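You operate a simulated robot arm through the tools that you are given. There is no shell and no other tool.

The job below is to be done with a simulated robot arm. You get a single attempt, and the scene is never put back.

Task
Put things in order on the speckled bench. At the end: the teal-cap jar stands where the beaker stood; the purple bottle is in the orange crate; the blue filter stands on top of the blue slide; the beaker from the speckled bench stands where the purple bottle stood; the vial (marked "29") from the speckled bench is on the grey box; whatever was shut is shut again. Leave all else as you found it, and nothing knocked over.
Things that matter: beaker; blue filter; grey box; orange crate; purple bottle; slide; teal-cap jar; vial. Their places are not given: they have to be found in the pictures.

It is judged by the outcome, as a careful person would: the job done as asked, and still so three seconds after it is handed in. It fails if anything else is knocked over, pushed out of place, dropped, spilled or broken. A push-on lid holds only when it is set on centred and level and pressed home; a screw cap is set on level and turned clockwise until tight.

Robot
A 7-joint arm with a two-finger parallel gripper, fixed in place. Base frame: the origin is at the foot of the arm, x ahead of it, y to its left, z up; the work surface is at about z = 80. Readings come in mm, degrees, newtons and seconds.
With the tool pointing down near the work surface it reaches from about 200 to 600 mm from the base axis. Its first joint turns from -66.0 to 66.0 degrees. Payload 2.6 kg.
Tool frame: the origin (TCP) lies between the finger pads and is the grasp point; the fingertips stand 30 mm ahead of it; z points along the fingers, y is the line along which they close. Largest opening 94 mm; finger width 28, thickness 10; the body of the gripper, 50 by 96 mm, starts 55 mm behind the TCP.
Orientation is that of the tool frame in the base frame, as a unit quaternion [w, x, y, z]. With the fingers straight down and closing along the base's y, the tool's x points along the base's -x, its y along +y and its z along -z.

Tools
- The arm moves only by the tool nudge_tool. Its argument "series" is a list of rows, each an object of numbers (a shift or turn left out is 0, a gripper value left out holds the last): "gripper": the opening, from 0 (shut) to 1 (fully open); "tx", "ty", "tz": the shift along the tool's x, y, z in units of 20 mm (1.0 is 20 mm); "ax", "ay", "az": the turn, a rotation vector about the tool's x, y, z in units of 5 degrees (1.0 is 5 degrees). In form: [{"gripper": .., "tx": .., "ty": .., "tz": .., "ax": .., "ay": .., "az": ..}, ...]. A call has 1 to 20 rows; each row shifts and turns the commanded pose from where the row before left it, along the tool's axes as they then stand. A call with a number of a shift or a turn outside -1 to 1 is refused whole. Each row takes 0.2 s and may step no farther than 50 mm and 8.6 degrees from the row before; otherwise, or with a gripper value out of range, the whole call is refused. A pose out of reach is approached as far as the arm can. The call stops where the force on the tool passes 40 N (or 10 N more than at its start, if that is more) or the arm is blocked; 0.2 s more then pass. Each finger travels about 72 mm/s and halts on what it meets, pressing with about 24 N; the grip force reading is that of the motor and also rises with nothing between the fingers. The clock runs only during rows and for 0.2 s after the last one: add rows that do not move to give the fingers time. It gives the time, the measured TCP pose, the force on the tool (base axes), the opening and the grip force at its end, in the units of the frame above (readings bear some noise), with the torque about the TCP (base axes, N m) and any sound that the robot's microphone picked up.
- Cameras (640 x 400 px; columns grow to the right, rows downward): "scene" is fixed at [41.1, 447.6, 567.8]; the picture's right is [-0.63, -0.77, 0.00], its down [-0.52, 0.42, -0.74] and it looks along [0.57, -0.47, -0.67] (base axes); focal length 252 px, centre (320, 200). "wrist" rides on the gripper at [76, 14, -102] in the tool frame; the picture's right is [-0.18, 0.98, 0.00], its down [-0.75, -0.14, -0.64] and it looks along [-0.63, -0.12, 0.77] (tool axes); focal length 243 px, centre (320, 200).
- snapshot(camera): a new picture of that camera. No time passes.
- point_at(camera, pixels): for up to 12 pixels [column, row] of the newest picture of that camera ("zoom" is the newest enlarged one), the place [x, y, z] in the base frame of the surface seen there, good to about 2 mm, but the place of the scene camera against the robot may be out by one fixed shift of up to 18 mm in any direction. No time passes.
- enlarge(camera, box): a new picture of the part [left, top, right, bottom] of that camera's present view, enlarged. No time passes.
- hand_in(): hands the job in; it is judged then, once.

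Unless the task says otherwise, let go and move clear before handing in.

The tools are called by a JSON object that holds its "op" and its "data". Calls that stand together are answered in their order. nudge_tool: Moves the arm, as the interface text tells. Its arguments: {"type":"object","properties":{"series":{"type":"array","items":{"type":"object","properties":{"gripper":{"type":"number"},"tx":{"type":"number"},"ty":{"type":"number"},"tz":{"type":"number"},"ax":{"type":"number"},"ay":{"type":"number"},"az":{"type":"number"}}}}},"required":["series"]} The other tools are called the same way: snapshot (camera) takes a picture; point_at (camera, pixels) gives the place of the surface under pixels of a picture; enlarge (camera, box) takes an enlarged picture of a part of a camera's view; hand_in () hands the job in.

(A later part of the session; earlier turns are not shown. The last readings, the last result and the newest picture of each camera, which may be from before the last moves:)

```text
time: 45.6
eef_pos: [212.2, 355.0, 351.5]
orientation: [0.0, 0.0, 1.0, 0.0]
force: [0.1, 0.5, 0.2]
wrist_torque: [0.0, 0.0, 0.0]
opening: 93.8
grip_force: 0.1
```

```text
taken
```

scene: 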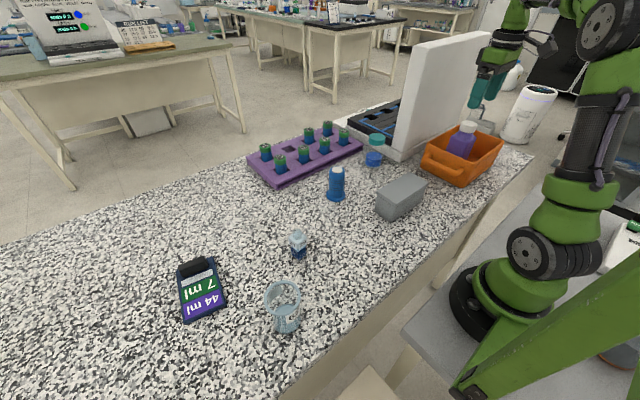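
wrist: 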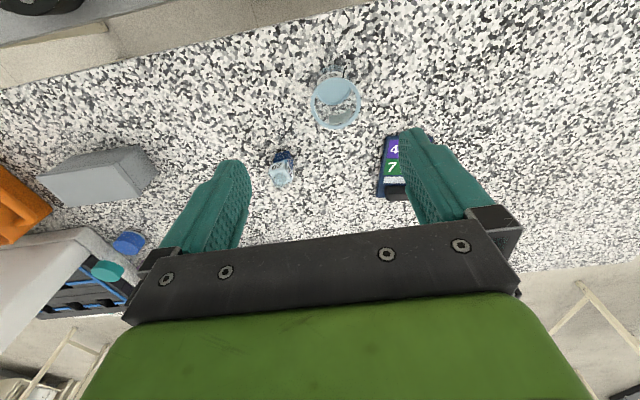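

The bottle's original spot was about (272,170). The beaker is now visible at (337,100); I'll zoom and measure its rim and base.

{"op": "enlarge", "data": {"camera": "wrist", "box": [290, 50, 390, 150]}}

{"op": "point_at", "data": {"camera": "zoom", "pixels": [[190, 190], [132, 215], [455, 215], [190, 320], [230, 350], [300, 350], [220, 125], [300, 115], [390, 290], [430, 300], [160, 260], [240, 100]]}}

```text
4.00 times, centred on (340, 100) of wrist
```

zoom: 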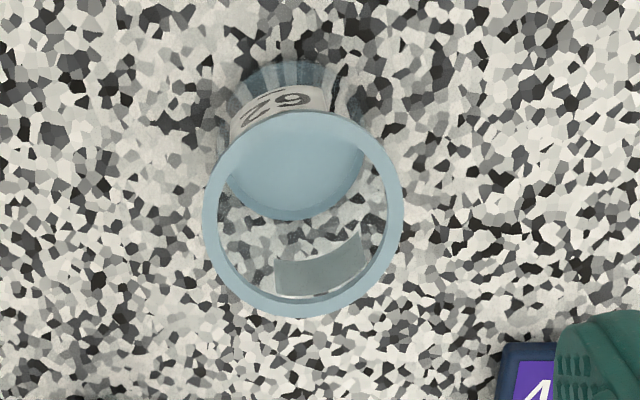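

```text
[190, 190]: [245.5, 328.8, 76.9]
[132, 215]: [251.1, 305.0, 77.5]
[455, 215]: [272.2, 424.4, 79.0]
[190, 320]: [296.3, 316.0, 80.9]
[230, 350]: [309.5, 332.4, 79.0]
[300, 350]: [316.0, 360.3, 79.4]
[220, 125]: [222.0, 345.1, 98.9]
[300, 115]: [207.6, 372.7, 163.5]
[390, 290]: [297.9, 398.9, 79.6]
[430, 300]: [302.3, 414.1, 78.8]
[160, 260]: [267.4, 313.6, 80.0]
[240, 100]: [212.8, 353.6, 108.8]
```

{"op": "point_at", "data": {"camera": "zoom", "pixels": [[211, 220], [395, 220], [300, 117], [290, 306], [235, 285], [365, 275], [275, 90], [250, 85], [330, 80], [290, 95], [320, 100], [295, 190]]}}

```text
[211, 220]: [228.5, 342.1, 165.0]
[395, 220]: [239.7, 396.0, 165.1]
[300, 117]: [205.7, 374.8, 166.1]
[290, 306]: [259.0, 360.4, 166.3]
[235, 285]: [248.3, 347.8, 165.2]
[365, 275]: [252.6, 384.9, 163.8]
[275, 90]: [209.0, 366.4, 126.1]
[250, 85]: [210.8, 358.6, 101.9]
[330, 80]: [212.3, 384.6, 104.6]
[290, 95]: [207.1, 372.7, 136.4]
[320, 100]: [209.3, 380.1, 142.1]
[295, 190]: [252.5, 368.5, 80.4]
```

Fitting the rim gives the beaker centre ≈(233,368.5), rim z≈166, outer radius ≈30, and a body slightly narrower. I'll line up above it and look again before descending.

{"op": "nudge_tool", "data": {"series": [{"tx": -1, "ty": 0.675}, {"tz": 1}, {"tz": 1}, {"tz": 1}, {"tz": 1}, {"tz": 1}, {"tz": 1}, {}]}}

{"op": "snapshot", "data": {"camera": "wrist"}}

{"op": "snapshot", "data": {"camera": "scene"}}

```text
time: 47.4
eef_pos: [231.6, 366.8, 231.4]
orientation: [0.0, 0.0, 1.0, 0.0]
force: [-0.4, 0.2, 0.0]
wrist_torque: [0.0, 0.02, -0.02]
opening: 94.0
grip_force: 0.0
```

```text
taken
```

wrist: 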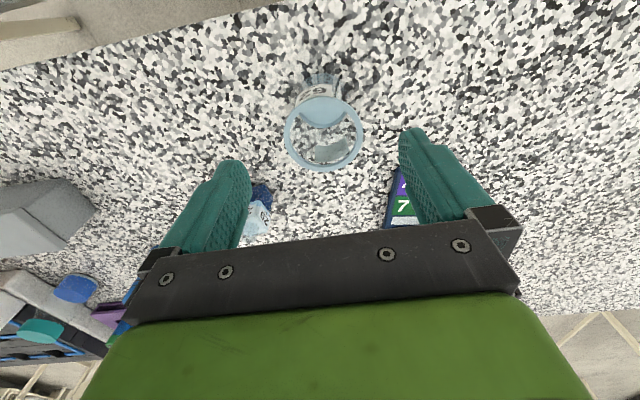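

```text
taken
```

scene: 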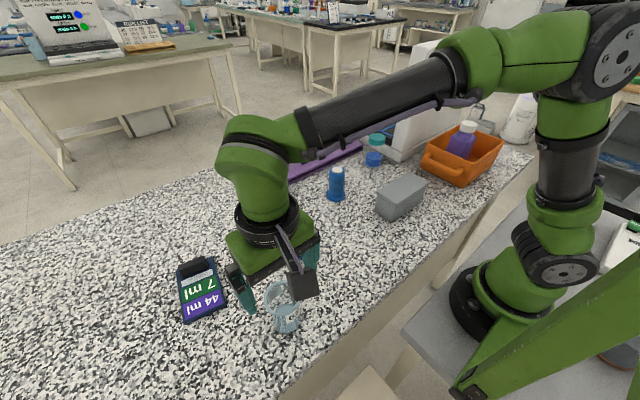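

The beaker rim at (324,132) is centred between the fingers. One more rim measurement from close up.

{"op": "enlarge", "data": {"camera": "wrist", "box": [270, 60, 380, 180]}}

{"op": "point_at", "data": {"camera": "wrist", "pixels": [[287, 134], [361, 134], [325, 99], [325, 169], [298, 159], [350, 159], [305, 84], [335, 80], [318, 78], [320, 92]]}}

```text
3.33 times, centred on (325, 120) of wrist
```

zoom: 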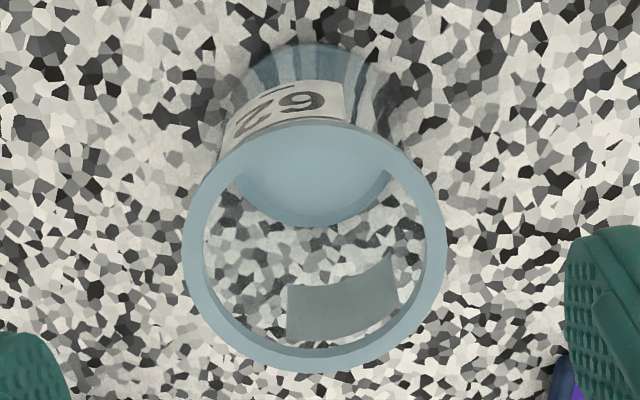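

```text
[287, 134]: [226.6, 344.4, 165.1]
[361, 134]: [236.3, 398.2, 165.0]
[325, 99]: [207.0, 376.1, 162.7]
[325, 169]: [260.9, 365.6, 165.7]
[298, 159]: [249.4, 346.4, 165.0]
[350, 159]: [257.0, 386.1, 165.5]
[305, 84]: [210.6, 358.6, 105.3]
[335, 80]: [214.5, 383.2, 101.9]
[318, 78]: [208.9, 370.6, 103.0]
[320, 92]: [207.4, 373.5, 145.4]
```

The refined centre is ≈(233,370). I'll shift slightly and descend to z≈145.

{"op": "nudge_tool", "data": {"series": [{"tx": -0.07, "ty": 0.17}, {"tz": 0.8}, {"tz": 0.8}, {"tz": 0.8}, {"tz": 0.8}, {"tz": 0.8}, {"tz": 0.3}, {}]}}

{"op": "nudge_tool", "data": {"series": [{"gripper": 0.75}, {"gripper": 0.65}, {"gripper": 0.6}, {"gripper": 0.5}, {"gripper": 0.45}, {}, {}]}}

{"op": "enlarge", "data": {"camera": "scene", "box": [220, 200, 380, 340]}}

```text
time: 49.2
eef_pos: [233.0, 371.7, 145.0]
orientation: [-0.001, 0.0, 1.0, 0.0]
force: [-0.7, 0.0, 0.1]
wrist_torque: [-0.02, -0.02, -0.01]
opening: 93.7
grip_force: 0.1
```

```text
time: 50.8
eef_pos: [234.3, 372.6, 146.3]
orientation: [0.0, 0.0, 1.0, 0.001]
force: [-0.4, -0.4, 0.0]
wrist_torque: [-0.02, 0.01, 0.0]
opening: 54.5
grip_force: 24.2
```

```text
2.86 times, centred on (300, 270) of scene
```

zoom: 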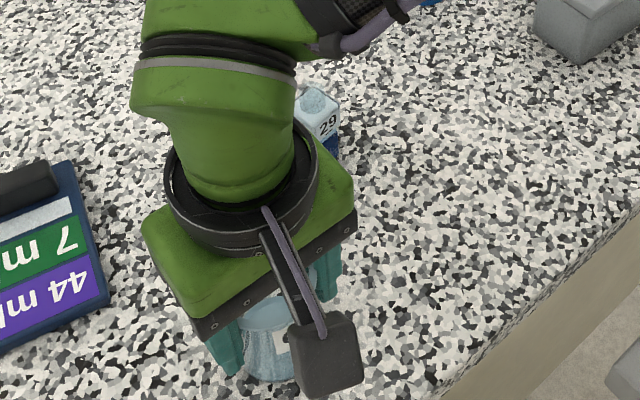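

The beaker is gripped at 54.5 mm and 24 N. I'll lift gently and carry it level to (272,170).

{"op": "nudge_tool", "data": {"series": [{"tz": -0.2}, {"tz": -0.4}, {"tz": -0.6}, {"tz": -0.6}, {"tz": -0.6}, {"tz": -0.4}, {"tz": -0.2}, {}]}}

{"op": "snapshot", "data": {"camera": "wrist"}}

{"op": "snapshot", "data": {"camera": "scene"}}

```text
time: 52.6
eef_pos: [233.9, 373.4, 205.7]
orientation: [0.0, 0.0, 1.0, 0.0]
force: [-0.6, -0.1, -0.3]
wrist_torque: [0.0, 0.0, -0.02]
opening: 54.6
grip_force: 24.4
```

```text
taken
```

wrist: 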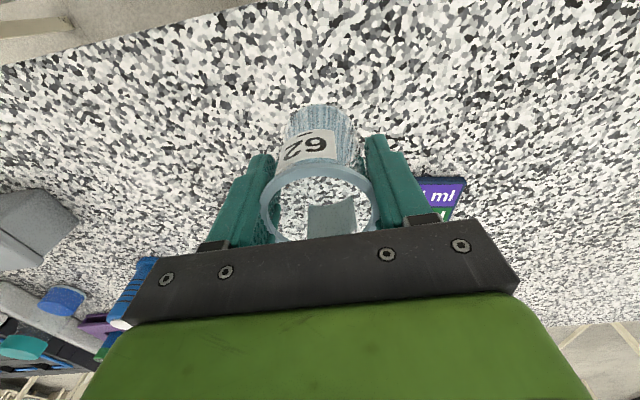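

```text
taken
```

scene: 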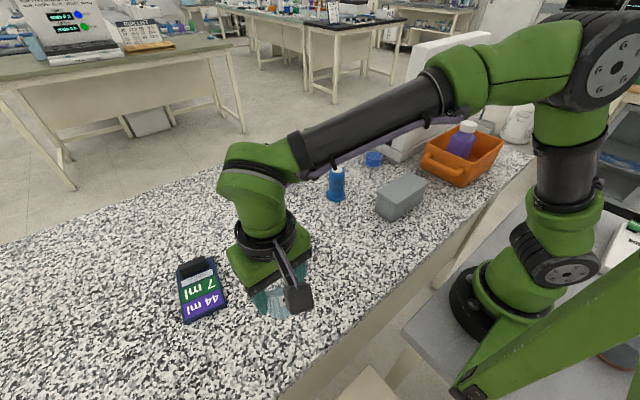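

The beaker is lifted and level. I'll carry it to (272,170) with gentle ramps.

{"op": "nudge_tool", "data": {"series": [{"ty": -0.2}, {"ty": -0.4, "tx": -0.1}, {"ty": -0.6, "tx": -0.1}, {"ty": -0.7, "tx": -0.15}, {"ty": -0.8, "tx": -0.15}, {"ty": -0.8, "tx": -0.15}, {"ty": -0.8, "tx": -0.15}, {"ty": -0.8, "tx": -0.15}, {"ty": -0.8, "tx": -0.15}, {"ty": -0.8, "tx": -0.15}, {"ty": -0.8, "tx": -0.15}, {"ty": -0.8, "tx": -0.15}, {"ty": -0.7, "tx": -0.15}, {"ty": -0.5, "tx": -0.1}, {"ty": -0.4, "tx": -0.1}, {"ty": -0.2}, {}]}}

{"op": "snapshot", "data": {"camera": "wrist"}}

```text
time: 56.2
eef_pos: [272.6, 170.8, 205.8]
orientation: [-0.001, -0.001, 1.0, 0.0]
force: [-0.2, 0.2, -0.4]
wrist_torque: [-0.02, 0.01, 0.03]
opening: 54.3
grip_force: 24.0
```

```text
taken
```

wrist: 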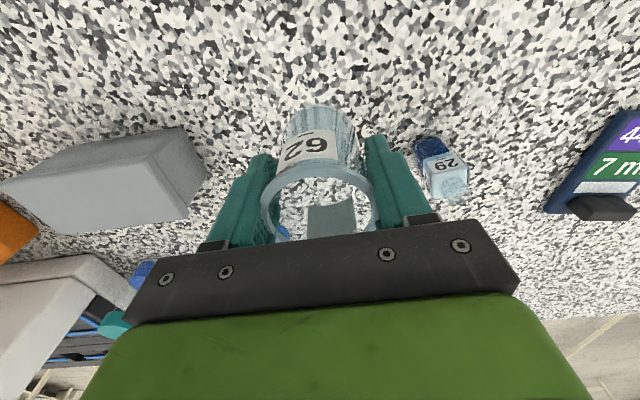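

I'm in position, so I'll lower to near contact and inch down.

{"op": "nudge_tool", "data": {"series": [{"tz": 0.2}, {"tz": 0.5}, {"tz": 0.6}, {"tz": 0.6}, {"tz": 0.5}, {"tz": 0.3}, {"tz": 0.15}, {"tz": 0.05}, {}]}}

```text
time: 58.2
eef_pos: [272.8, 172.6, 147.7]
orientation: [0.0, 0.0, 1.0, 0.0]
force: [-0.1, -0.5, -0.4]
wrist_torque: [0.02, 0.01, -0.02]
opening: 54.1
grip_force: 24.2
```

{"op": "nudge_tool", "data": {"series": [{"tz": 0.05}, {"tz": 0.05}, {}]}}

```text
time: 59.0
eef_pos: [271.5, 171.9, 146.5]
orientation: [0.0, 0.0, 1.0, 0.0]
force: [-0.1, 0.4, -1.1]
wrist_torque: [0.0, -0.02, -0.04]
opening: 54.0
grip_force: 23.9
```

{"op": "nudge_tool", "data": {"series": [{"tz": 0.03}, {"tz": 0.03}, {}]}}

```text
time: 59.8
eef_pos: [270.4, 171.6, 144.7]
orientation: [0.0, 0.0, 1.0, 0.0]
force: [0.3, 1.0, 3.5]
wrist_torque: [-0.11, 0.03, 0.05]
opening: 53.9
grip_force: 24.0
```

Contact is confirmed at +3.5 N. I'll release gently and rise straight up.

{"op": "nudge_tool", "data": {"series": [{"gripper": 0.65}, {"gripper": 0.8}, {"gripper": 1}, {}, {"tz": -0.5}, {"tz": -1}, {"tz": -1}, {"tz": -1}, {"tz": -1}, {"tz": -1}, {"tz": -1}, {"tz": -1}, {"tz": -1}, {}]}}

{"op": "snapshot", "data": {"camera": "wrist"}}

{"op": "snapshot", "data": {"camera": "scene"}}

```text
time: 62.8
eef_pos: [271.1, 172.7, 315.5]
orientation: [0.0, -0.001, 1.0, -0.001]
force: [0.1, -0.2, 0.4]
wrist_torque: [-0.03, 0.01, 0.02]
opening: 94.1
grip_force: 0.1
```

```text
taken
```

wrist: 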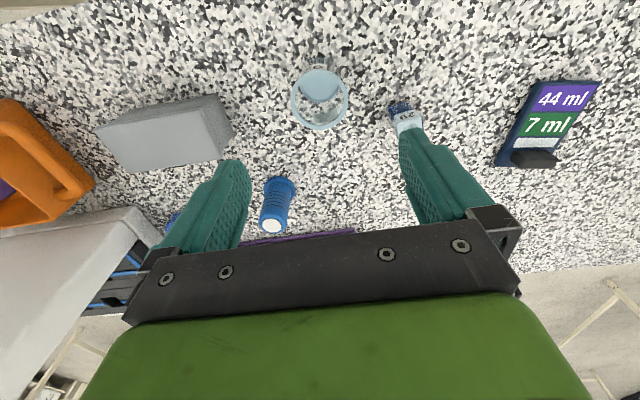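

```text
taken
```

scene: 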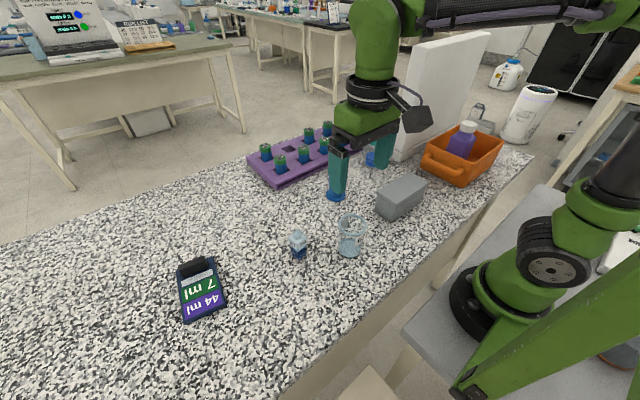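

The beaker stands where the bottle stood. Next is the teal-cap jar near (462,−116), so I'll move the wrist camera to inspect it.

{"op": "nudge_tool", "data": {"series": [{"ty": -1, "tx": -0.4}, {"ty": -1, "tx": -0.4}, {"ty": -1, "tx": -0.4}, {"ty": -1, "tx": -0.4}, {"ty": -1, "tx": -0.4}, {"ty": -1, "tx": -0.4}, {"ty": -1, "tx": -0.4}, {"ty": -1, "tx": -0.4}, {"ty": -1, "tx": -0.4}, {"ty": -1, "tx": -0.4}, {"ty": -1, "tx": -0.4}, {"ty": -1, "tx": -0.4}, {"ty": -1, "tx": -0.4}, {"ty": -1, "tx": -0.2}, {}]}}

{"op": "snapshot", "data": {"camera": "wrist"}}

{"op": "enlarge", "data": {"camera": "wrist", "box": [240, 60, 420, 200]}}

```text
time: 66.0
eef_pos: [380.4, -108.8, 314.1]
orientation: [-0.001, 0.0, 1.0, -0.001]
force: [-0.2, -0.4, -0.3]
wrist_torque: [0.02, -0.01, -0.02]
opening: 94.2
grip_force: 0.0
```

```text
taken
```

wrist: 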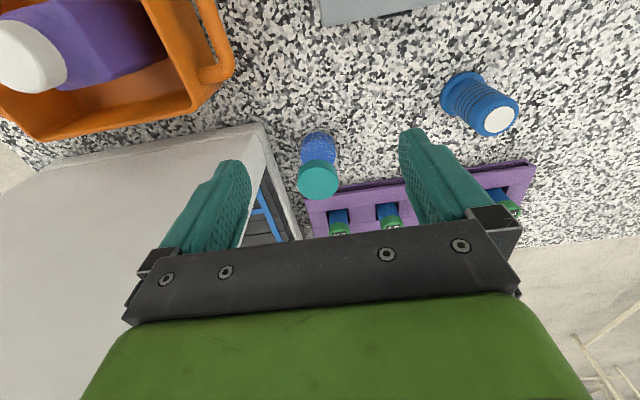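

```text
2.86 times, centred on (330, 130) of wrist
```

zoom: 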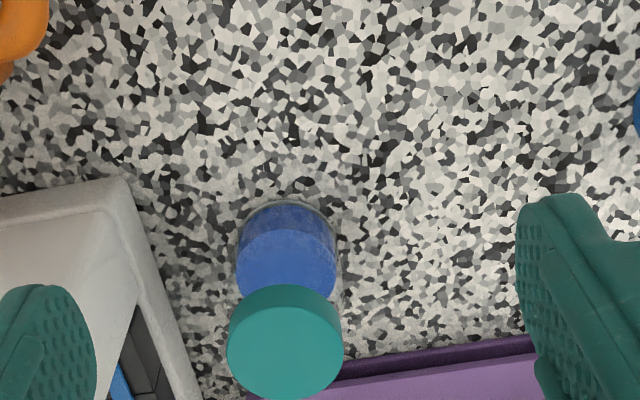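

{"op": "point_at", "data": {"camera": "zoom", "pixels": [[285, 350], [230, 350], [340, 350], [285, 305], [285, 395], [285, 215], [245, 230], [330, 230], [285, 260], [285, 290], [130, 190], [195, 370]]}}

{"op": "enlarge", "data": {"camera": "scene", "box": [330, 110, 430, 190]}}

{"op": "point_at", "data": {"camera": "wrist", "pixels": [[308, 198], [350, 188], [400, 180], [530, 163], [500, 117], [487, 120], [515, 120], [463, 85], [445, 95], [480, 80], [415, 10], [330, 22]]}}

```text
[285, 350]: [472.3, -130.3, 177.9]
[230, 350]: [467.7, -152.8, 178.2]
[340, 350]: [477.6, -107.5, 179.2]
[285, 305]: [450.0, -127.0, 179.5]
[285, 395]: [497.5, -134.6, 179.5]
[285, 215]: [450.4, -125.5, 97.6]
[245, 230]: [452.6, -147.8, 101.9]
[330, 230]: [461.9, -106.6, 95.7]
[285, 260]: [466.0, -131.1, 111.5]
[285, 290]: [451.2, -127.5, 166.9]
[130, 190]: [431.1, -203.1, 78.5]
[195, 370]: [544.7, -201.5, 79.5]
```

```text
5.00 times, centred on (380, 150) of scene
```

zoom: 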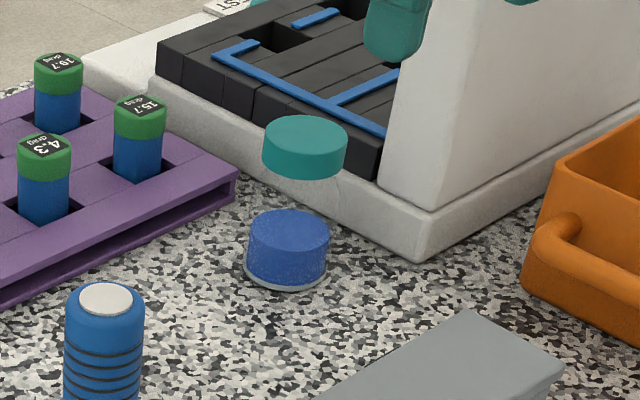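

```text
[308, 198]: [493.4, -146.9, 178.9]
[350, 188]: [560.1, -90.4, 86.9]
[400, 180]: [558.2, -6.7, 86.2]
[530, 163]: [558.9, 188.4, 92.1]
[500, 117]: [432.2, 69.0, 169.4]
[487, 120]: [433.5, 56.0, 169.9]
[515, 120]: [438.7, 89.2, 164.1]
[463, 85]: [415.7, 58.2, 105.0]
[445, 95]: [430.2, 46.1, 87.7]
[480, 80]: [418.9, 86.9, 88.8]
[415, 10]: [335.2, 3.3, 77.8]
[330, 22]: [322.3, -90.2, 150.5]
```

The jar's cap is centred ≈(473,−130.5), 46 mm across, with its top at z≈179. The reader base edge is at y≈−202, so I'll partly close the gripper to 72 mm and line up above it.

{"op": "nudge_tool", "data": {"series": [{"tx": -1, "ty": -0.25, "gripper": 0.77}, {"tx": -1, "ty": -0.25}, {"tx": -1, "ty": -0.25}, {"tx": -1, "ty": -0.25}, {"tx": -0.65, "ty": -0.08}, {"tz": 1}, {"tz": 1}, {"tz": 1}, {"tz": 0.9}, {}]}}

{"op": "snapshot", "data": {"camera": "wrist"}}

{"op": "enlarge", "data": {"camera": "scene", "box": [310, 60, 470, 190]}}

```text
time: 68.2
eef_pos: [472.7, -130.2, 236.1]
orientation: [0.001, 0.0, 1.0, -0.001]
force: [-0.2, -0.5, -0.1]
wrist_torque: [-0.02, -0.03, -0.01]
opening: 72.5
grip_force: 0.0
```

```text
taken
```

wrist: 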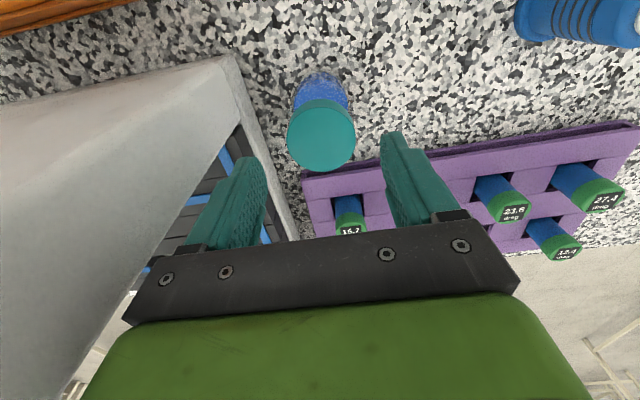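

```text
3.08 times, centred on (390, 125) of scene
```

zoom: 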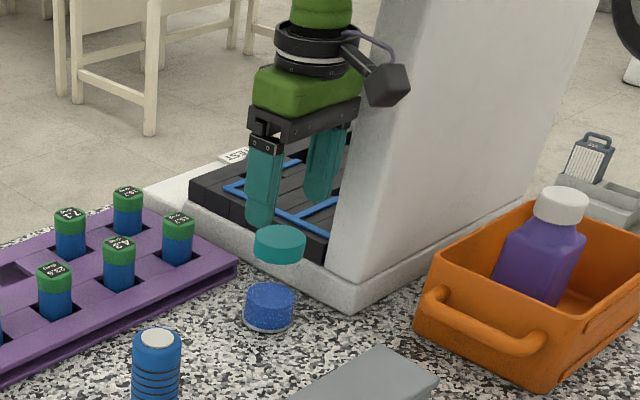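

{"op": "point_at", "data": {"camera": "wrist", "pixels": [[290, 136], [353, 136], [321, 104], [321, 167], [300, 158], [343, 158], [321, 110], [310, 90], [335, 85], [285, 200], [240, 60], [270, 150]]}}

```text
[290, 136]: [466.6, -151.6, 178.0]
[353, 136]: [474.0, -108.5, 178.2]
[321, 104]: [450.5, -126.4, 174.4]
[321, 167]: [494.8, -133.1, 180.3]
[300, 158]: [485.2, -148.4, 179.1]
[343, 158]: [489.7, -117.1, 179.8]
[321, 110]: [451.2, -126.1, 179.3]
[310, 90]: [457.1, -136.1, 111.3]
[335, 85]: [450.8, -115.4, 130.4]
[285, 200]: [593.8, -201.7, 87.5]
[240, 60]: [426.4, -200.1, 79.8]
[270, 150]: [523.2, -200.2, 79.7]
```

The cap centre is (472,−130), matching the TCP. I'll descend to z≈140 and close.

{"op": "nudge_tool", "data": {"series": [{"tz": 0.8}, {"tz": 0.8}, {"tz": 0.8}, {"tz": 0.8}, {"tz": 0.8}, {"tz": 0.8}, {}]}}

{"op": "nudge_tool", "data": {"series": [{"gripper": 0.6}, {"gripper": 0.5}, {"gripper": 0.4}, {"gripper": 0.35}, {}, {}]}}

```text
time: 69.8
eef_pos: [473.6, -128.7, 139.8]
orientation: [0.0, 0.0, 1.0, -0.001]
force: [0.7, -0.6, -0.3]
wrist_torque: [0.0, 0.02, -0.02]
opening: 72.4
grip_force: 0.1
```

```text
time: 71.2
eef_pos: [473.6, -129.7, 140.6]
orientation: [0.0, -0.001, 1.0, 0.001]
force: [0.3, 0.3, 0.1]
wrist_torque: [-0.01, -0.03, -0.03]
opening: 55.4
grip_force: 23.2
```

The grip is 55.4 mm, wider than the cap, so it's on the glass body and the cap is untouched. I'll lift it clear.

{"op": "nudge_tool", "data": {"series": [{"tz": -0.3}, {"tz": -0.6}, {"tz": -0.8}, {"tz": -0.8}, {"tz": -0.8}, {"tz": -0.8}, {"tz": -0.8}, {"tz": -0.6}, {"tz": -0.3}, {}]}}

{"op": "snapshot", "data": {"camera": "wrist"}}

{"op": "snapshot", "data": {"camera": "scene"}}

```text
time: 73.4
eef_pos: [472.5, -129.0, 256.9]
orientation: [0.0, -0.001, 1.0, -0.001]
force: [0.3, 0.2, 0.2]
wrist_torque: [-0.03, -0.01, 0.0]
opening: 55.6
grip_force: 24.3
```

```text
taken
```

wrist: 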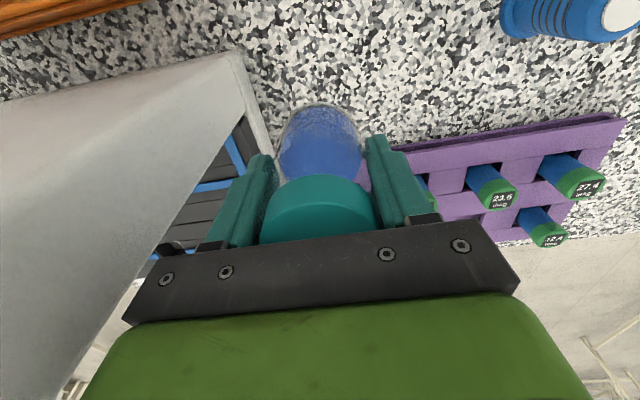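

```text
taken
```

scene: 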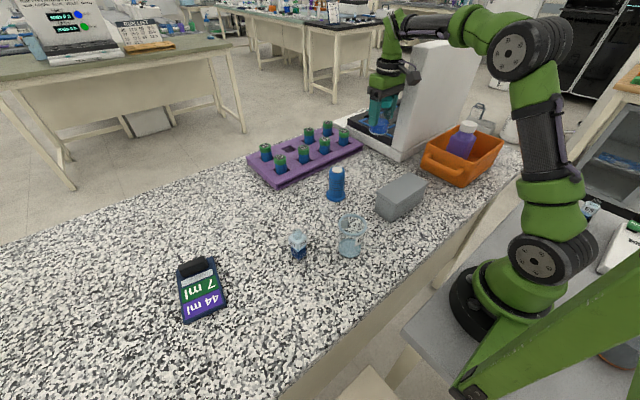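

The jar is lifted cleanly. I'll carry it diagonally to above (233,371) with its bottom at ≈195, above everything in the path.

{"op": "nudge_tool", "data": {"series": [{"ty": 0.4, "tx": 0.192}, {"ty": 0.7, "tx": 0.335}, {"ty": 0.9, "tx": 0.431}, {"ty": 0.9, "tx": 0.431}, {"ty": 0.9, "tx": 0.431}, {"ty": 0.9, "tx": 0.431}, {"ty": 0.9, "tx": 0.431}, {"ty": 0.9, "tx": 0.431}, {"ty": 0.9, "tx": 0.431}, {"ty": 0.9, "tx": 0.431}, {"ty": 0.9, "tx": 0.431}, {"ty": 0.9, "tx": 0.431}, {"ty": 0.9, "tx": 0.431}, {"ty": 0.9, "tx": 0.431}, {"ty": 0.9, "tx": 0.431}, {"ty": 0.9, "tx": 0.431}, {"ty": 0.9, "tx": 0.431}, {"ty": 0.9, "tx": 0.431}, {"ty": 0.9, "tx": 0.431}, {"ty": 0.9, "tx": 0.431}]}}

{"op": "nudge_tool", "data": {"series": [{"ty": 0.9, "tx": 0.431}, {"ty": 0.9, "tx": 0.431}, {"ty": 0.9, "tx": 0.431}, {"ty": 0.9, "tx": 0.431}, {"ty": 0.9, "tx": 0.431}, {"ty": 0.9, "tx": 0.431}, {"ty": 0.9, "tx": 0.431}, {"ty": 0.7, "tx": 0.335}, {"ty": 0.5, "tx": 0.24}, {"ty": 0.25, "tx": 0.12}, {}]}}

{"op": "snapshot", "data": {"camera": "wrist"}}

{"op": "snapshot", "data": {"camera": "scene"}}

```text
time: 77.6
eef_pos: [306.3, 215.8, 257.3]
orientation: [-0.001, 0.001, 1.0, 0.0]
force: [0.5, 0.3, -0.9]
wrist_torque: [-0.02, -0.02, 0.01]
opening: 55.3
grip_force: 24.3
```

```text
time: 80.0
eef_pos: [232.9, 370.0, 256.2]
orientation: [0.0, -0.001, 1.0, 0.0]
force: [0.0, -0.9, 0.0]
wrist_torque: [-0.05, -0.02, 0.04]
opening: 55.1
grip_force: 23.7
```

```text
taken
```

wrist: 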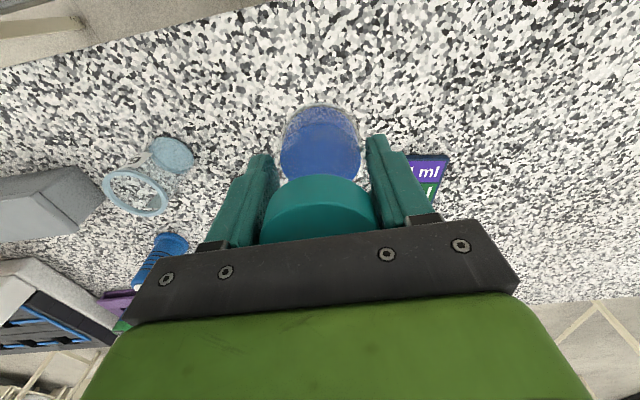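

```text
taken
```

scene: 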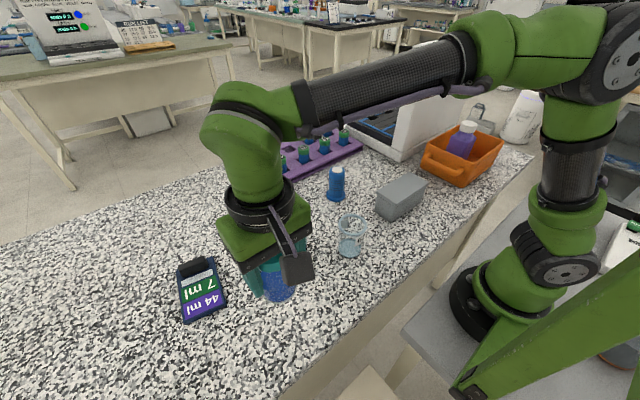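

The jar is above (233,371). I'll lower it nearly to contact.

{"op": "nudge_tool", "data": {"series": [{"tz": 0.4}, {"tz": 0.8}, {"tz": 0.8}, {"tz": 0.8}, {"tz": 0.8}, {"tz": 0.8}, {"tz": 0.6}, {"tz": 0.4}, {"tz": 0.2}, {"tz": 0.08}, {}]}}

{"op": "nudge_tool", "data": {"series": [{"tz": 0.05}, {"tz": 0.03}, {}]}}

```text
time: 82.4
eef_pos: [233.0, 370.7, 141.6]
orientation: [0.0, 0.001, 1.0, 0.001]
force: [-0.7, 0.2, -1.1]
wrist_torque: [0.02, 0.0, 0.03]
opening: 55.2
grip_force: 24.2
```

```text
time: 83.2
eef_pos: [234.0, 369.5, 141.0]
orientation: [-0.001, 0.0, 1.0, -0.001]
force: [0.5, 0.7, -1.1]
wrist_torque: [0.01, 0.05, -0.01]
opening: 55.5
grip_force: 24.2
```

{"op": "nudge_tool", "data": {"series": [{"tz": 0.04}, {"tz": 0.04}, {}]}}

```text
time: 84.0
eef_pos: [232.4, 370.2, 140.4]
orientation: [0.001, 0.0, 1.0, 0.002]
force: [-1.5, -1.8, 11.6]
wrist_torque: [-0.36, 0.11, -0.07]
opening: 55.2
grip_force: 23.9
```

Contact is at +11.6 N, so the jar is down. I'll release and rise.

{"op": "nudge_tool", "data": {"series": [{"gripper": 0.65}, {"gripper": 0.8}, {"gripper": 0.9}, {}, {"tz": -0.5}, {"tz": -1}, {"tz": -1}, {"tz": -1}, {"tz": -1}, {"tz": -1}, {"tz": -1}, {"tz": -1}, {"tz": -1}, {}]}}

{"op": "snapshot", "data": {"camera": "wrist"}}

{"op": "snapshot", "data": {"camera": "scene"}}

```text
time: 87.0
eef_pos: [232.0, 369.9, 310.5]
orientation: [0.0, 0.0, 1.0, 0.0]
force: [0.1, -0.4, -0.1]
wrist_torque: [0.01, 0.01, 0.01]
opening: 84.7
grip_force: 0.0
```

```text
taken
```

wrist: 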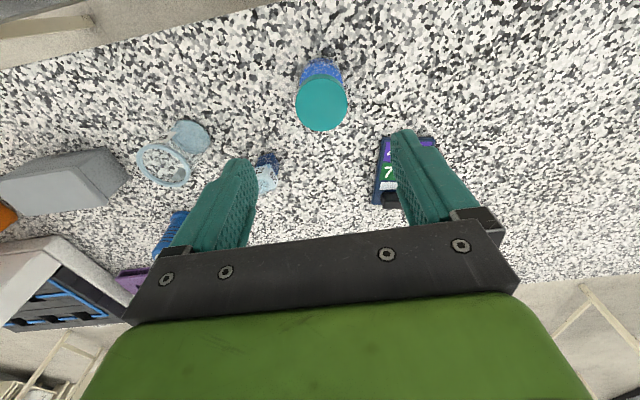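

```text
taken
```

scene: 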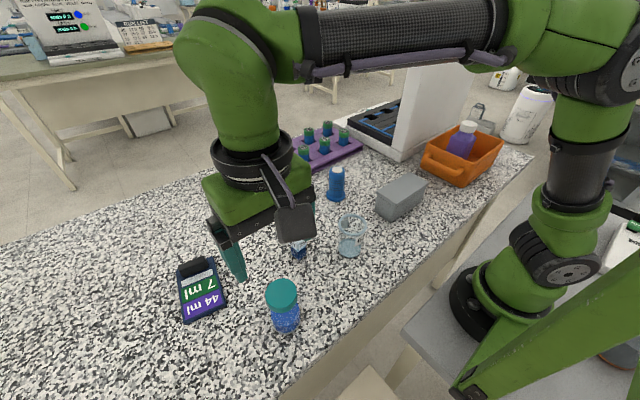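

The jar stands at the beaker's old spot. Next I'll move to view the vial.

{"op": "point_at", "data": {"camera": "wrist", "pixels": [[298, 103], [346, 103], [321, 78], [321, 128]]}}

{"op": "nudge_tool", "data": {"series": [{"ty": -1}, {"ty": -1}, {"ty": -1}, {"ty": -1}, {"ty": -1}, {"tx": -0.5}, {}]}}

{"op": "snapshot", "data": {"camera": "wrist"}}

{"op": "enlarge", "data": {"camera": "wrist", "box": [270, 80, 390, 200]}}

```text
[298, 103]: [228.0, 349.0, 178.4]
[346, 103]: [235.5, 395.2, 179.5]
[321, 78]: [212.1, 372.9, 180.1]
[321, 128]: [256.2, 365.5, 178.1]
```

```text
time: 88.6
eef_pos: [243.1, 270.1, 309.9]
orientation: [-0.001, 0.0, 1.0, 0.001]
force: [-0.1, -0.4, 0.9]
wrist_torque: [0.01, -0.02, 0.0]
opening: 84.8
grip_force: 0.1
```

```text
taken
```

wrist: 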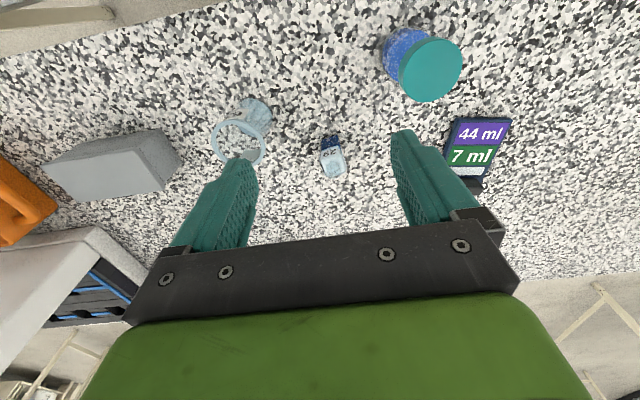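

```text
3.33 times, centred on (330, 140) of wrist
```

zoom: 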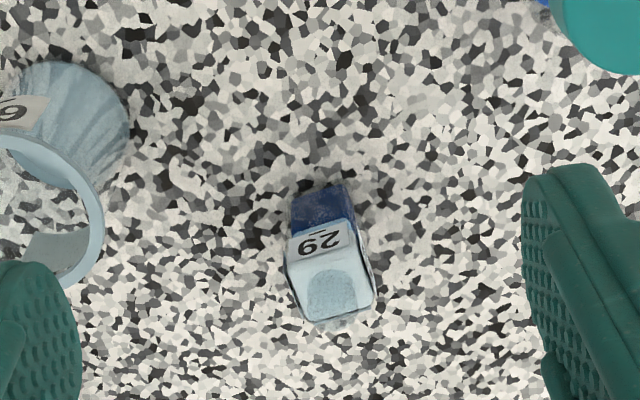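

The jar is centred at (232.5,371), on target. I'll measure the vial in a tighter zoom.

{"op": "enlarge", "data": {"camera": "wrist", "box": [310, 125, 355, 185]}}

{"op": "point_at", "data": {"camera": "zoom", "pixels": [[245, 80], [310, 65], [245, 130], [310, 115], [290, 185], [240, 195], [345, 170], [330, 275], [250, 270], [385, 260], [300, 235], [370, 200]]}}

{"op": "enlarge", "data": {"camera": "scene", "box": [270, 215, 330, 275]}}

```text
6.67 times, centred on (332, 155) of wrist
```

zoom: 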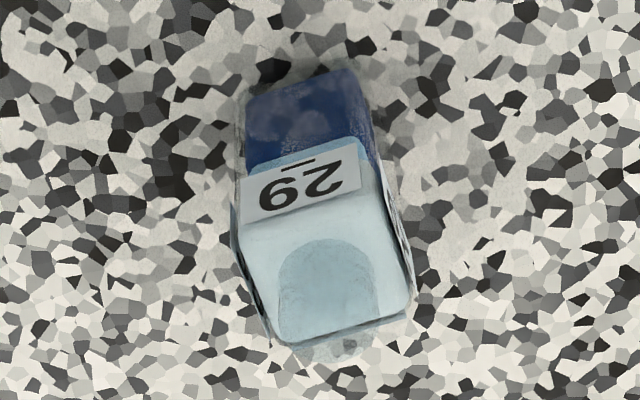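

```text
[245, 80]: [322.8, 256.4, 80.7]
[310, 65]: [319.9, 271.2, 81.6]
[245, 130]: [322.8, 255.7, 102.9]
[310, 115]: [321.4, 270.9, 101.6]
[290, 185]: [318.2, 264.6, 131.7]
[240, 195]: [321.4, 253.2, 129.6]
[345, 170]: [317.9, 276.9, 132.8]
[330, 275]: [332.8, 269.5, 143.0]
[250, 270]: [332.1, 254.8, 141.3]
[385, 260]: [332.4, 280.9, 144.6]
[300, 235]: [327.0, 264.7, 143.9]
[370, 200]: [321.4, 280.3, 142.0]
```

```text
6.67 times, centred on (300, 245) of scene
```

zoom: 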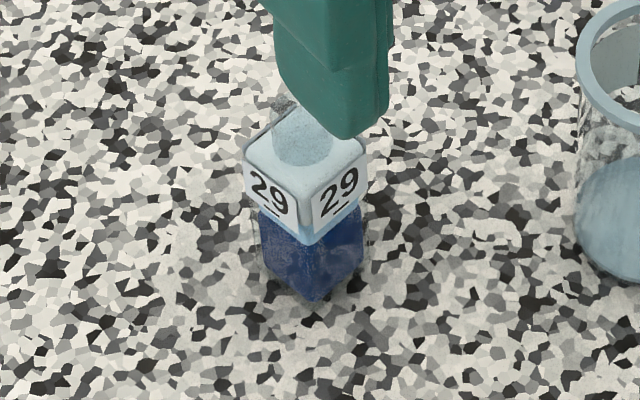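

{"op": "enlarge", "data": {"camera": "wrist", "box": [310, 125, 355, 185]}}

{"op": "point_at", "data": {"camera": "zoom", "pixels": [[285, 335], [400, 310], [340, 320], [340, 345], [320, 260], [320, 300], [245, 215], [358, 165], [405, 290], [265, 310], [300, 350], [380, 225]]}}

```text
6.67 times, centred on (332, 155) of wrist
```

zoom: 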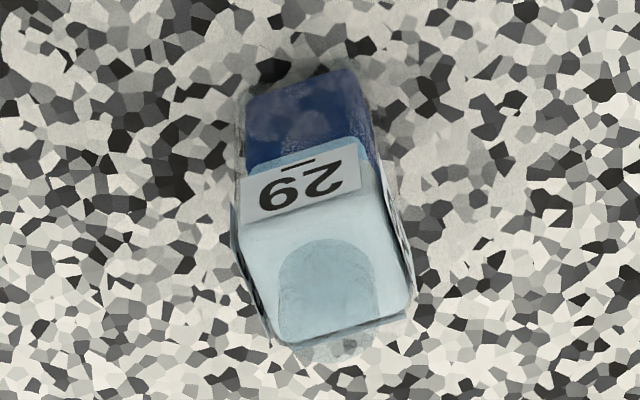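

```text
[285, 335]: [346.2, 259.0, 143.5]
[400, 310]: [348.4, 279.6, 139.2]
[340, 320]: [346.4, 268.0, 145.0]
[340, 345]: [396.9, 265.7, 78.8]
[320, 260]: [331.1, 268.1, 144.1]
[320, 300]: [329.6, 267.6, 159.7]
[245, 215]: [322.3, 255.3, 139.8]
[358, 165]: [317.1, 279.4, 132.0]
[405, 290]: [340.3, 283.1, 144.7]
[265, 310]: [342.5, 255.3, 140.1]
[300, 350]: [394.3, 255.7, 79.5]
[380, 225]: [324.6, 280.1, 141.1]
```

The vial is centred ≈(333,268), about 28 mm square and yawed ≈8°, with a clear top reaching z≈160. I'll align with a 60 mm opening and go partway down.

{"op": "nudge_tool", "data": {"series": [{"tx": -1, "ty": -0.1, "gripper": 0.65}, {"tx": -1}, {"tx": -1}, {"tx": -1}, {"tx": -0.5}, {"az": -0.8}, {"az": -0.8}, {"tz": 1}, {"tz": 1}, {"tz": 1}, {"tz": 1}, {}]}}

{"op": "snapshot", "data": {"camera": "wrist"}}

{"op": "enlarge", "data": {"camera": "wrist", "box": [270, 60, 370, 180]}}

{"op": "enlarge", "data": {"camera": "scene", "box": [250, 150, 370, 280]}}

```text
time: 91.2
eef_pos: [333.9, 268.7, 229.7]
orientation: [0.0, -0.069, 0.998, 0.0]
force: [-0.5, 0.6, 0.2]
wrist_torque: [0.0, 0.0, -0.02]
opening: 61.1
grip_force: 0.0
```

```text
taken
```

wrist: 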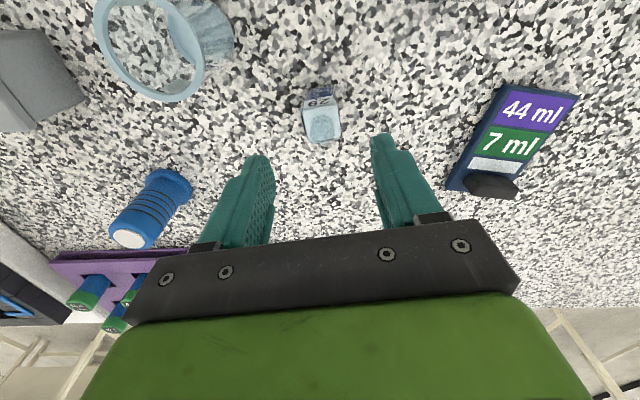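

```text
3.33 times, centred on (320, 120) of wrist
```

zoom: 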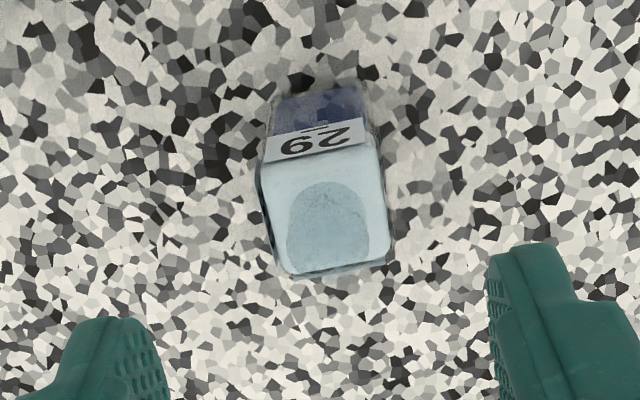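

```text
3.08 times, centred on (310, 215) of scene
```

zoom: 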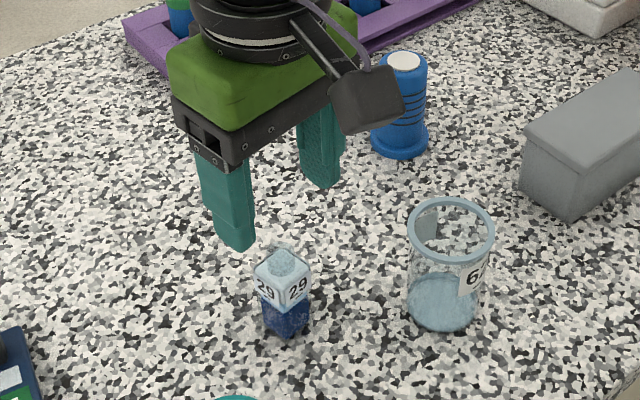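

The vial face is parallel to the finger axis and centred. I'll descend to z≈125 and close.

{"op": "nudge_tool", "data": {"series": [{"tz": 0.8}, {"tz": 0.8}, {"tz": 0.8}, {"tz": 0.8}, {"tz": 0.8}, {"tz": 0.8}, {"tz": 0.43}, {}]}}

{"op": "nudge_tool", "data": {"series": [{"gripper": 0.5}, {"gripper": 0.4}, {"gripper": 0.3}, {"gripper": 0.2}, {"gripper": 0.15}, {}, {}]}}

```text
time: 93.0
eef_pos: [333.4, 268.5, 125.1]
orientation: [-0.001, -0.069, 0.998, 0.0]
force: [0.8, -0.1, -0.1]
wrist_torque: [0.0, 0.0, 0.02]
opening: 61.3
grip_force: 0.0
```

```text
time: 94.6
eef_pos: [333.5, 268.5, 127.0]
orientation: [0.0, -0.07, 0.998, -0.001]
force: [-0.3, -0.1, -0.5]
wrist_torque: [-0.03, 0.03, -0.02]
opening: 33.6
grip_force: 24.1
```

The vial is gripped at 33.6 mm. I'll lift 110 mm and check it.

{"op": "nudge_tool", "data": {"series": [{"tz": -0.3}, {"tz": -0.7}, {"tz": -0.9}, {"tz": -0.9}, {"tz": -0.9}, {"tz": -0.9}, {"tz": -0.6}, {"tz": -0.3}, {"az": 0.8}, {"az": 0.8}, {}]}}

{"op": "snapshot", "data": {"camera": "wrist"}}

```text
time: 97.0
eef_pos: [333.5, 267.6, 235.0]
orientation: [-0.001, 0.001, 1.0, 0.0]
force: [0.3, 0.2, 0.0]
wrist_torque: [0.01, -0.02, 0.0]
opening: 33.6
grip_force: 23.8
```

```text
taken
```

wrist: 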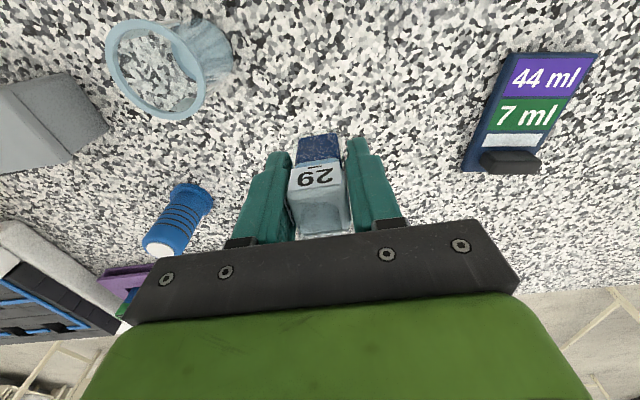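

The vial is held upright. I'll carry it to above the grey box centre (293,−30).

{"op": "nudge_tool", "data": {"series": [{"ty": -0.4, "tx": 0.06}, {"ty": -0.7, "tx": 0.1}, {"ty": -0.9, "tx": 0.12}, {"ty": -0.9, "tx": 0.12}, {"ty": -0.9, "tx": 0.12}, {"ty": -0.9, "tx": 0.12}, {"ty": -0.9, "tx": 0.12}, {"ty": -0.9, "tx": 0.12}, {"ty": -0.9, "tx": 0.12}, {"ty": -0.9, "tx": 0.12}, {"ty": -0.9, "tx": 0.12}, {"ty": -0.9, "tx": 0.12}, {"ty": -0.9, "tx": 0.12}, {"ty": -0.9, "tx": 0.12}, {"ty": -0.9, "tx": 0.12}, {"ty": -0.9, "tx": 0.12}, {"ty": -0.7, "tx": 0.12}, {"ty": -0.4, "tx": 0.06}, {"ty": -0.08}, {}]}}

{"op": "snapshot", "data": {"camera": "wrist"}}

{"op": "snapshot", "data": {"camera": "scene"}}

```text
time: 101.2
eef_pos: [293.2, -29.7, 234.3]
orientation: [0.0, 0.0, 1.0, -0.001]
force: [-0.1, 0.2, -0.1]
wrist_torque: [-0.04, -0.03, 0.01]
opening: 33.4
grip_force: 23.4
```

```text
taken
```

wrist: 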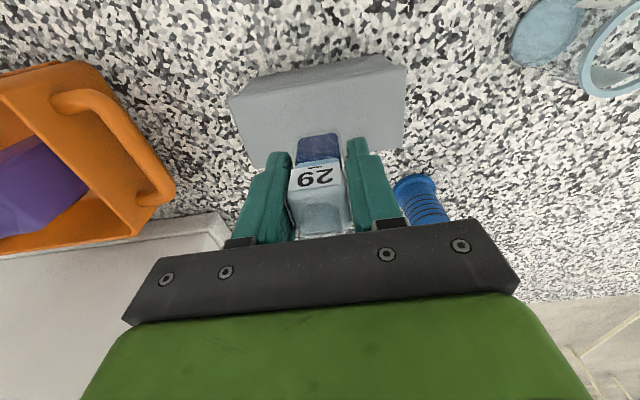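

```text
taken
```

scene: 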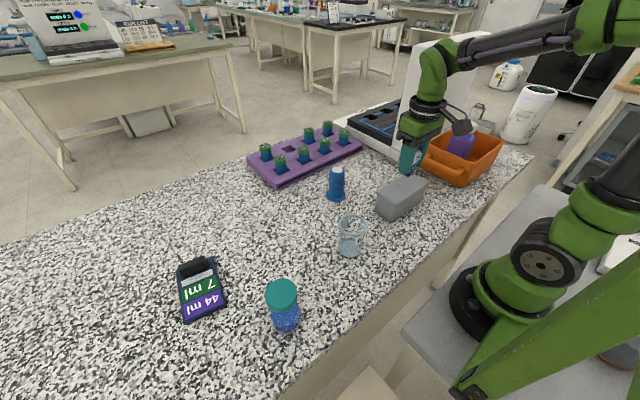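

{"op": "point_at", "data": {"camera": "wrist", "pixels": [[230, 97], [404, 68], [253, 165], [400, 147], [270, 110], [320, 100], [370, 100], [290, 130], [385, 140], [260, 140], [355, 120]]}}

```text
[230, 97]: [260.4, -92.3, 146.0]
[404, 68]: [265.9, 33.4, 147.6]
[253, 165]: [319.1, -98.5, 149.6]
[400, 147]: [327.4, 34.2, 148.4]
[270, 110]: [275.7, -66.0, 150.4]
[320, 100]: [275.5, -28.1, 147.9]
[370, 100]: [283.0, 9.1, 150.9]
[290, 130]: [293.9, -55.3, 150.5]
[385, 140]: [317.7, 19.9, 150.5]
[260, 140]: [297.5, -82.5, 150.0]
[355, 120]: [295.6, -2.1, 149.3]
```

The lid top is z≈149.5 and centred at (293,−31). I'll lower the vial to near contact and then inch down.

{"op": "nudge_tool", "data": {"series": [{"tz": 0.3}, {"tz": 0.6}, {"tz": 0.5}, {"tz": 0.3}, {"tz": 0.1}, {"tz": 0.05}, {}]}}

{"op": "nudge_tool", "data": {"series": [{"tz": 0.05}, {"tz": 0.03}, {}]}}

```text
time: 102.8
eef_pos: [292.9, -29.0, 198.7]
orientation: [0.0, 0.0, 1.0, 0.0]
force: [-0.8, 0.4, -0.8]
wrist_torque: [0.03, -0.01, 0.01]
opening: 33.4
grip_force: 23.3
```

```text
time: 103.6
eef_pos: [292.6, -28.0, 196.4]
orientation: [-0.001, 0.001, 1.0, 0.0]
force: [-0.1, -1.0, -0.5]
wrist_torque: [-0.01, 0.0, 0.02]
opening: 33.6
grip_force: 24.3
```

{"op": "nudge_tool", "data": {"series": [{"tz": 0.03}, {"tz": 0.03}, {}]}}

```text
time: 104.4
eef_pos: [292.7, -29.3, 196.1]
orientation: [0.0, 0.0, 1.0, 0.0]
force: [0.5, -0.2, 1.3]
wrist_torque: [0.02, -0.03, 0.03]
opening: 33.4
grip_force: 23.7
```

{"op": "nudge_tool", "data": {"series": [{"tz": 0.03}, {}]}}

```text
time: 105.0
eef_pos: [293.5, -29.2, 196.5]
orientation: [0.001, 0.0, 1.0, 0.0]
force: [-4.5, 0.3, 15.7]
wrist_torque: [0.01, 0.23, -0.03]
opening: 34.0
grip_force: 23.6
```

Contact is firm, so I'll back off a touch, release and rise.

{"op": "nudge_tool", "data": {"series": [{"tz": -0.02}, {"gripper": 0.45}, {"gripper": 0.55}, {"gripper": 0.65}, {}, {"tz": -0.5}, {"tz": -1}, {"tz": -1}, {"tz": -1}, {"tz": -1}, {"tz": -1}, {}]}}

{"op": "snapshot", "data": {"camera": "wrist"}}

{"op": "enlarge", "data": {"camera": "scene", "box": [300, 130, 440, 270]}}

```text
time: 107.6
eef_pos: [292.5, -28.4, 304.7]
orientation: [0.0, 0.0, 1.0, 0.0]
force: [0.3, 0.5, -1.3]
wrist_torque: [-0.02, 0.0, 0.02]
opening: 61.1
grip_force: 0.0
```

```text
taken
```

wrist: 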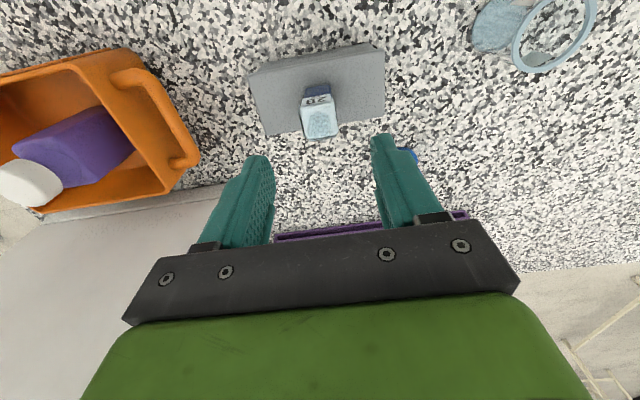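

```text
2.86 times, centred on (370, 200) of scene
```

zoom: 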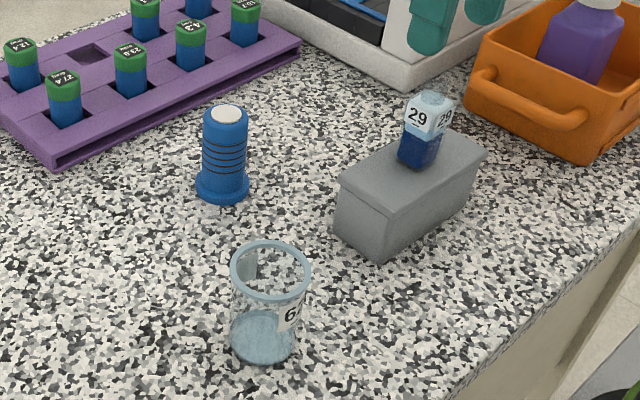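

The vial stands on the grey box. Next is the blue ribbed filter near (431,70), so I'll move to view it.

{"op": "nudge_tool", "data": {"series": [{"ty": 1, "tx": -0.5, "gripper": 1}, {"ty": 1, "tx": -0.5}, {"ty": 1, "tx": -0.5}, {"ty": 1, "tx": -0.5}, {"ty": 1, "tx": -0.5}, {"tz": 0.5}, {}]}}

{"op": "snapshot", "data": {"camera": "wrist"}}

{"op": "enlarge", "data": {"camera": "wrist", "box": [270, 80, 390, 200]}}

```text
time: 109.2
eef_pos: [343.0, 70.7, 293.9]
orientation: [-0.001, -0.001, 1.0, 0.0]
force: [1.0, 0.6, 0.3]
wrist_torque: [-0.01, -0.06, 0.0]
opening: 93.9
grip_force: 0.1
```

```text
taken
```

wrist: 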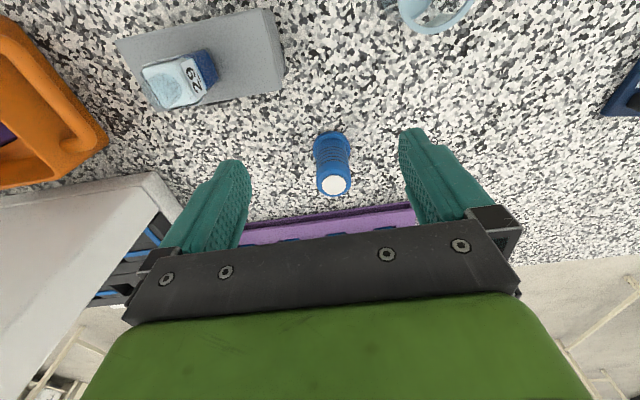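

```text
3.33 times, centred on (330, 140) of wrist
```

zoom: 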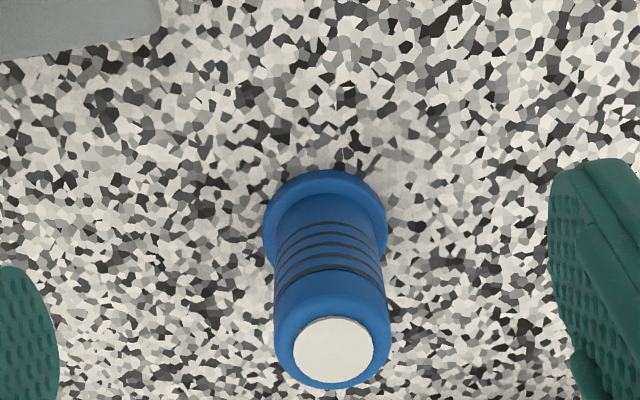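

{"op": "point_at", "data": {"camera": "zoom", "pixels": [[333, 350], [295, 350], [372, 350], [333, 318], [333, 378], [325, 172], [266, 235], [386, 215], [330, 300], [325, 240], [280, 345], [388, 340]]}}

```text
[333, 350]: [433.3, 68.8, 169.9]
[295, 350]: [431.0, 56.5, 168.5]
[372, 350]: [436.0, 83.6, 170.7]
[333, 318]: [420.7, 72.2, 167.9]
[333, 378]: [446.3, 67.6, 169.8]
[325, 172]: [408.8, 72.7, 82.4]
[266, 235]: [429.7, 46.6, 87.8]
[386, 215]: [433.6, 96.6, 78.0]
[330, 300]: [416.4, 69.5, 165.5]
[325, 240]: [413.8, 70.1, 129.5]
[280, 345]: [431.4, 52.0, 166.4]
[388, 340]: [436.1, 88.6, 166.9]
```

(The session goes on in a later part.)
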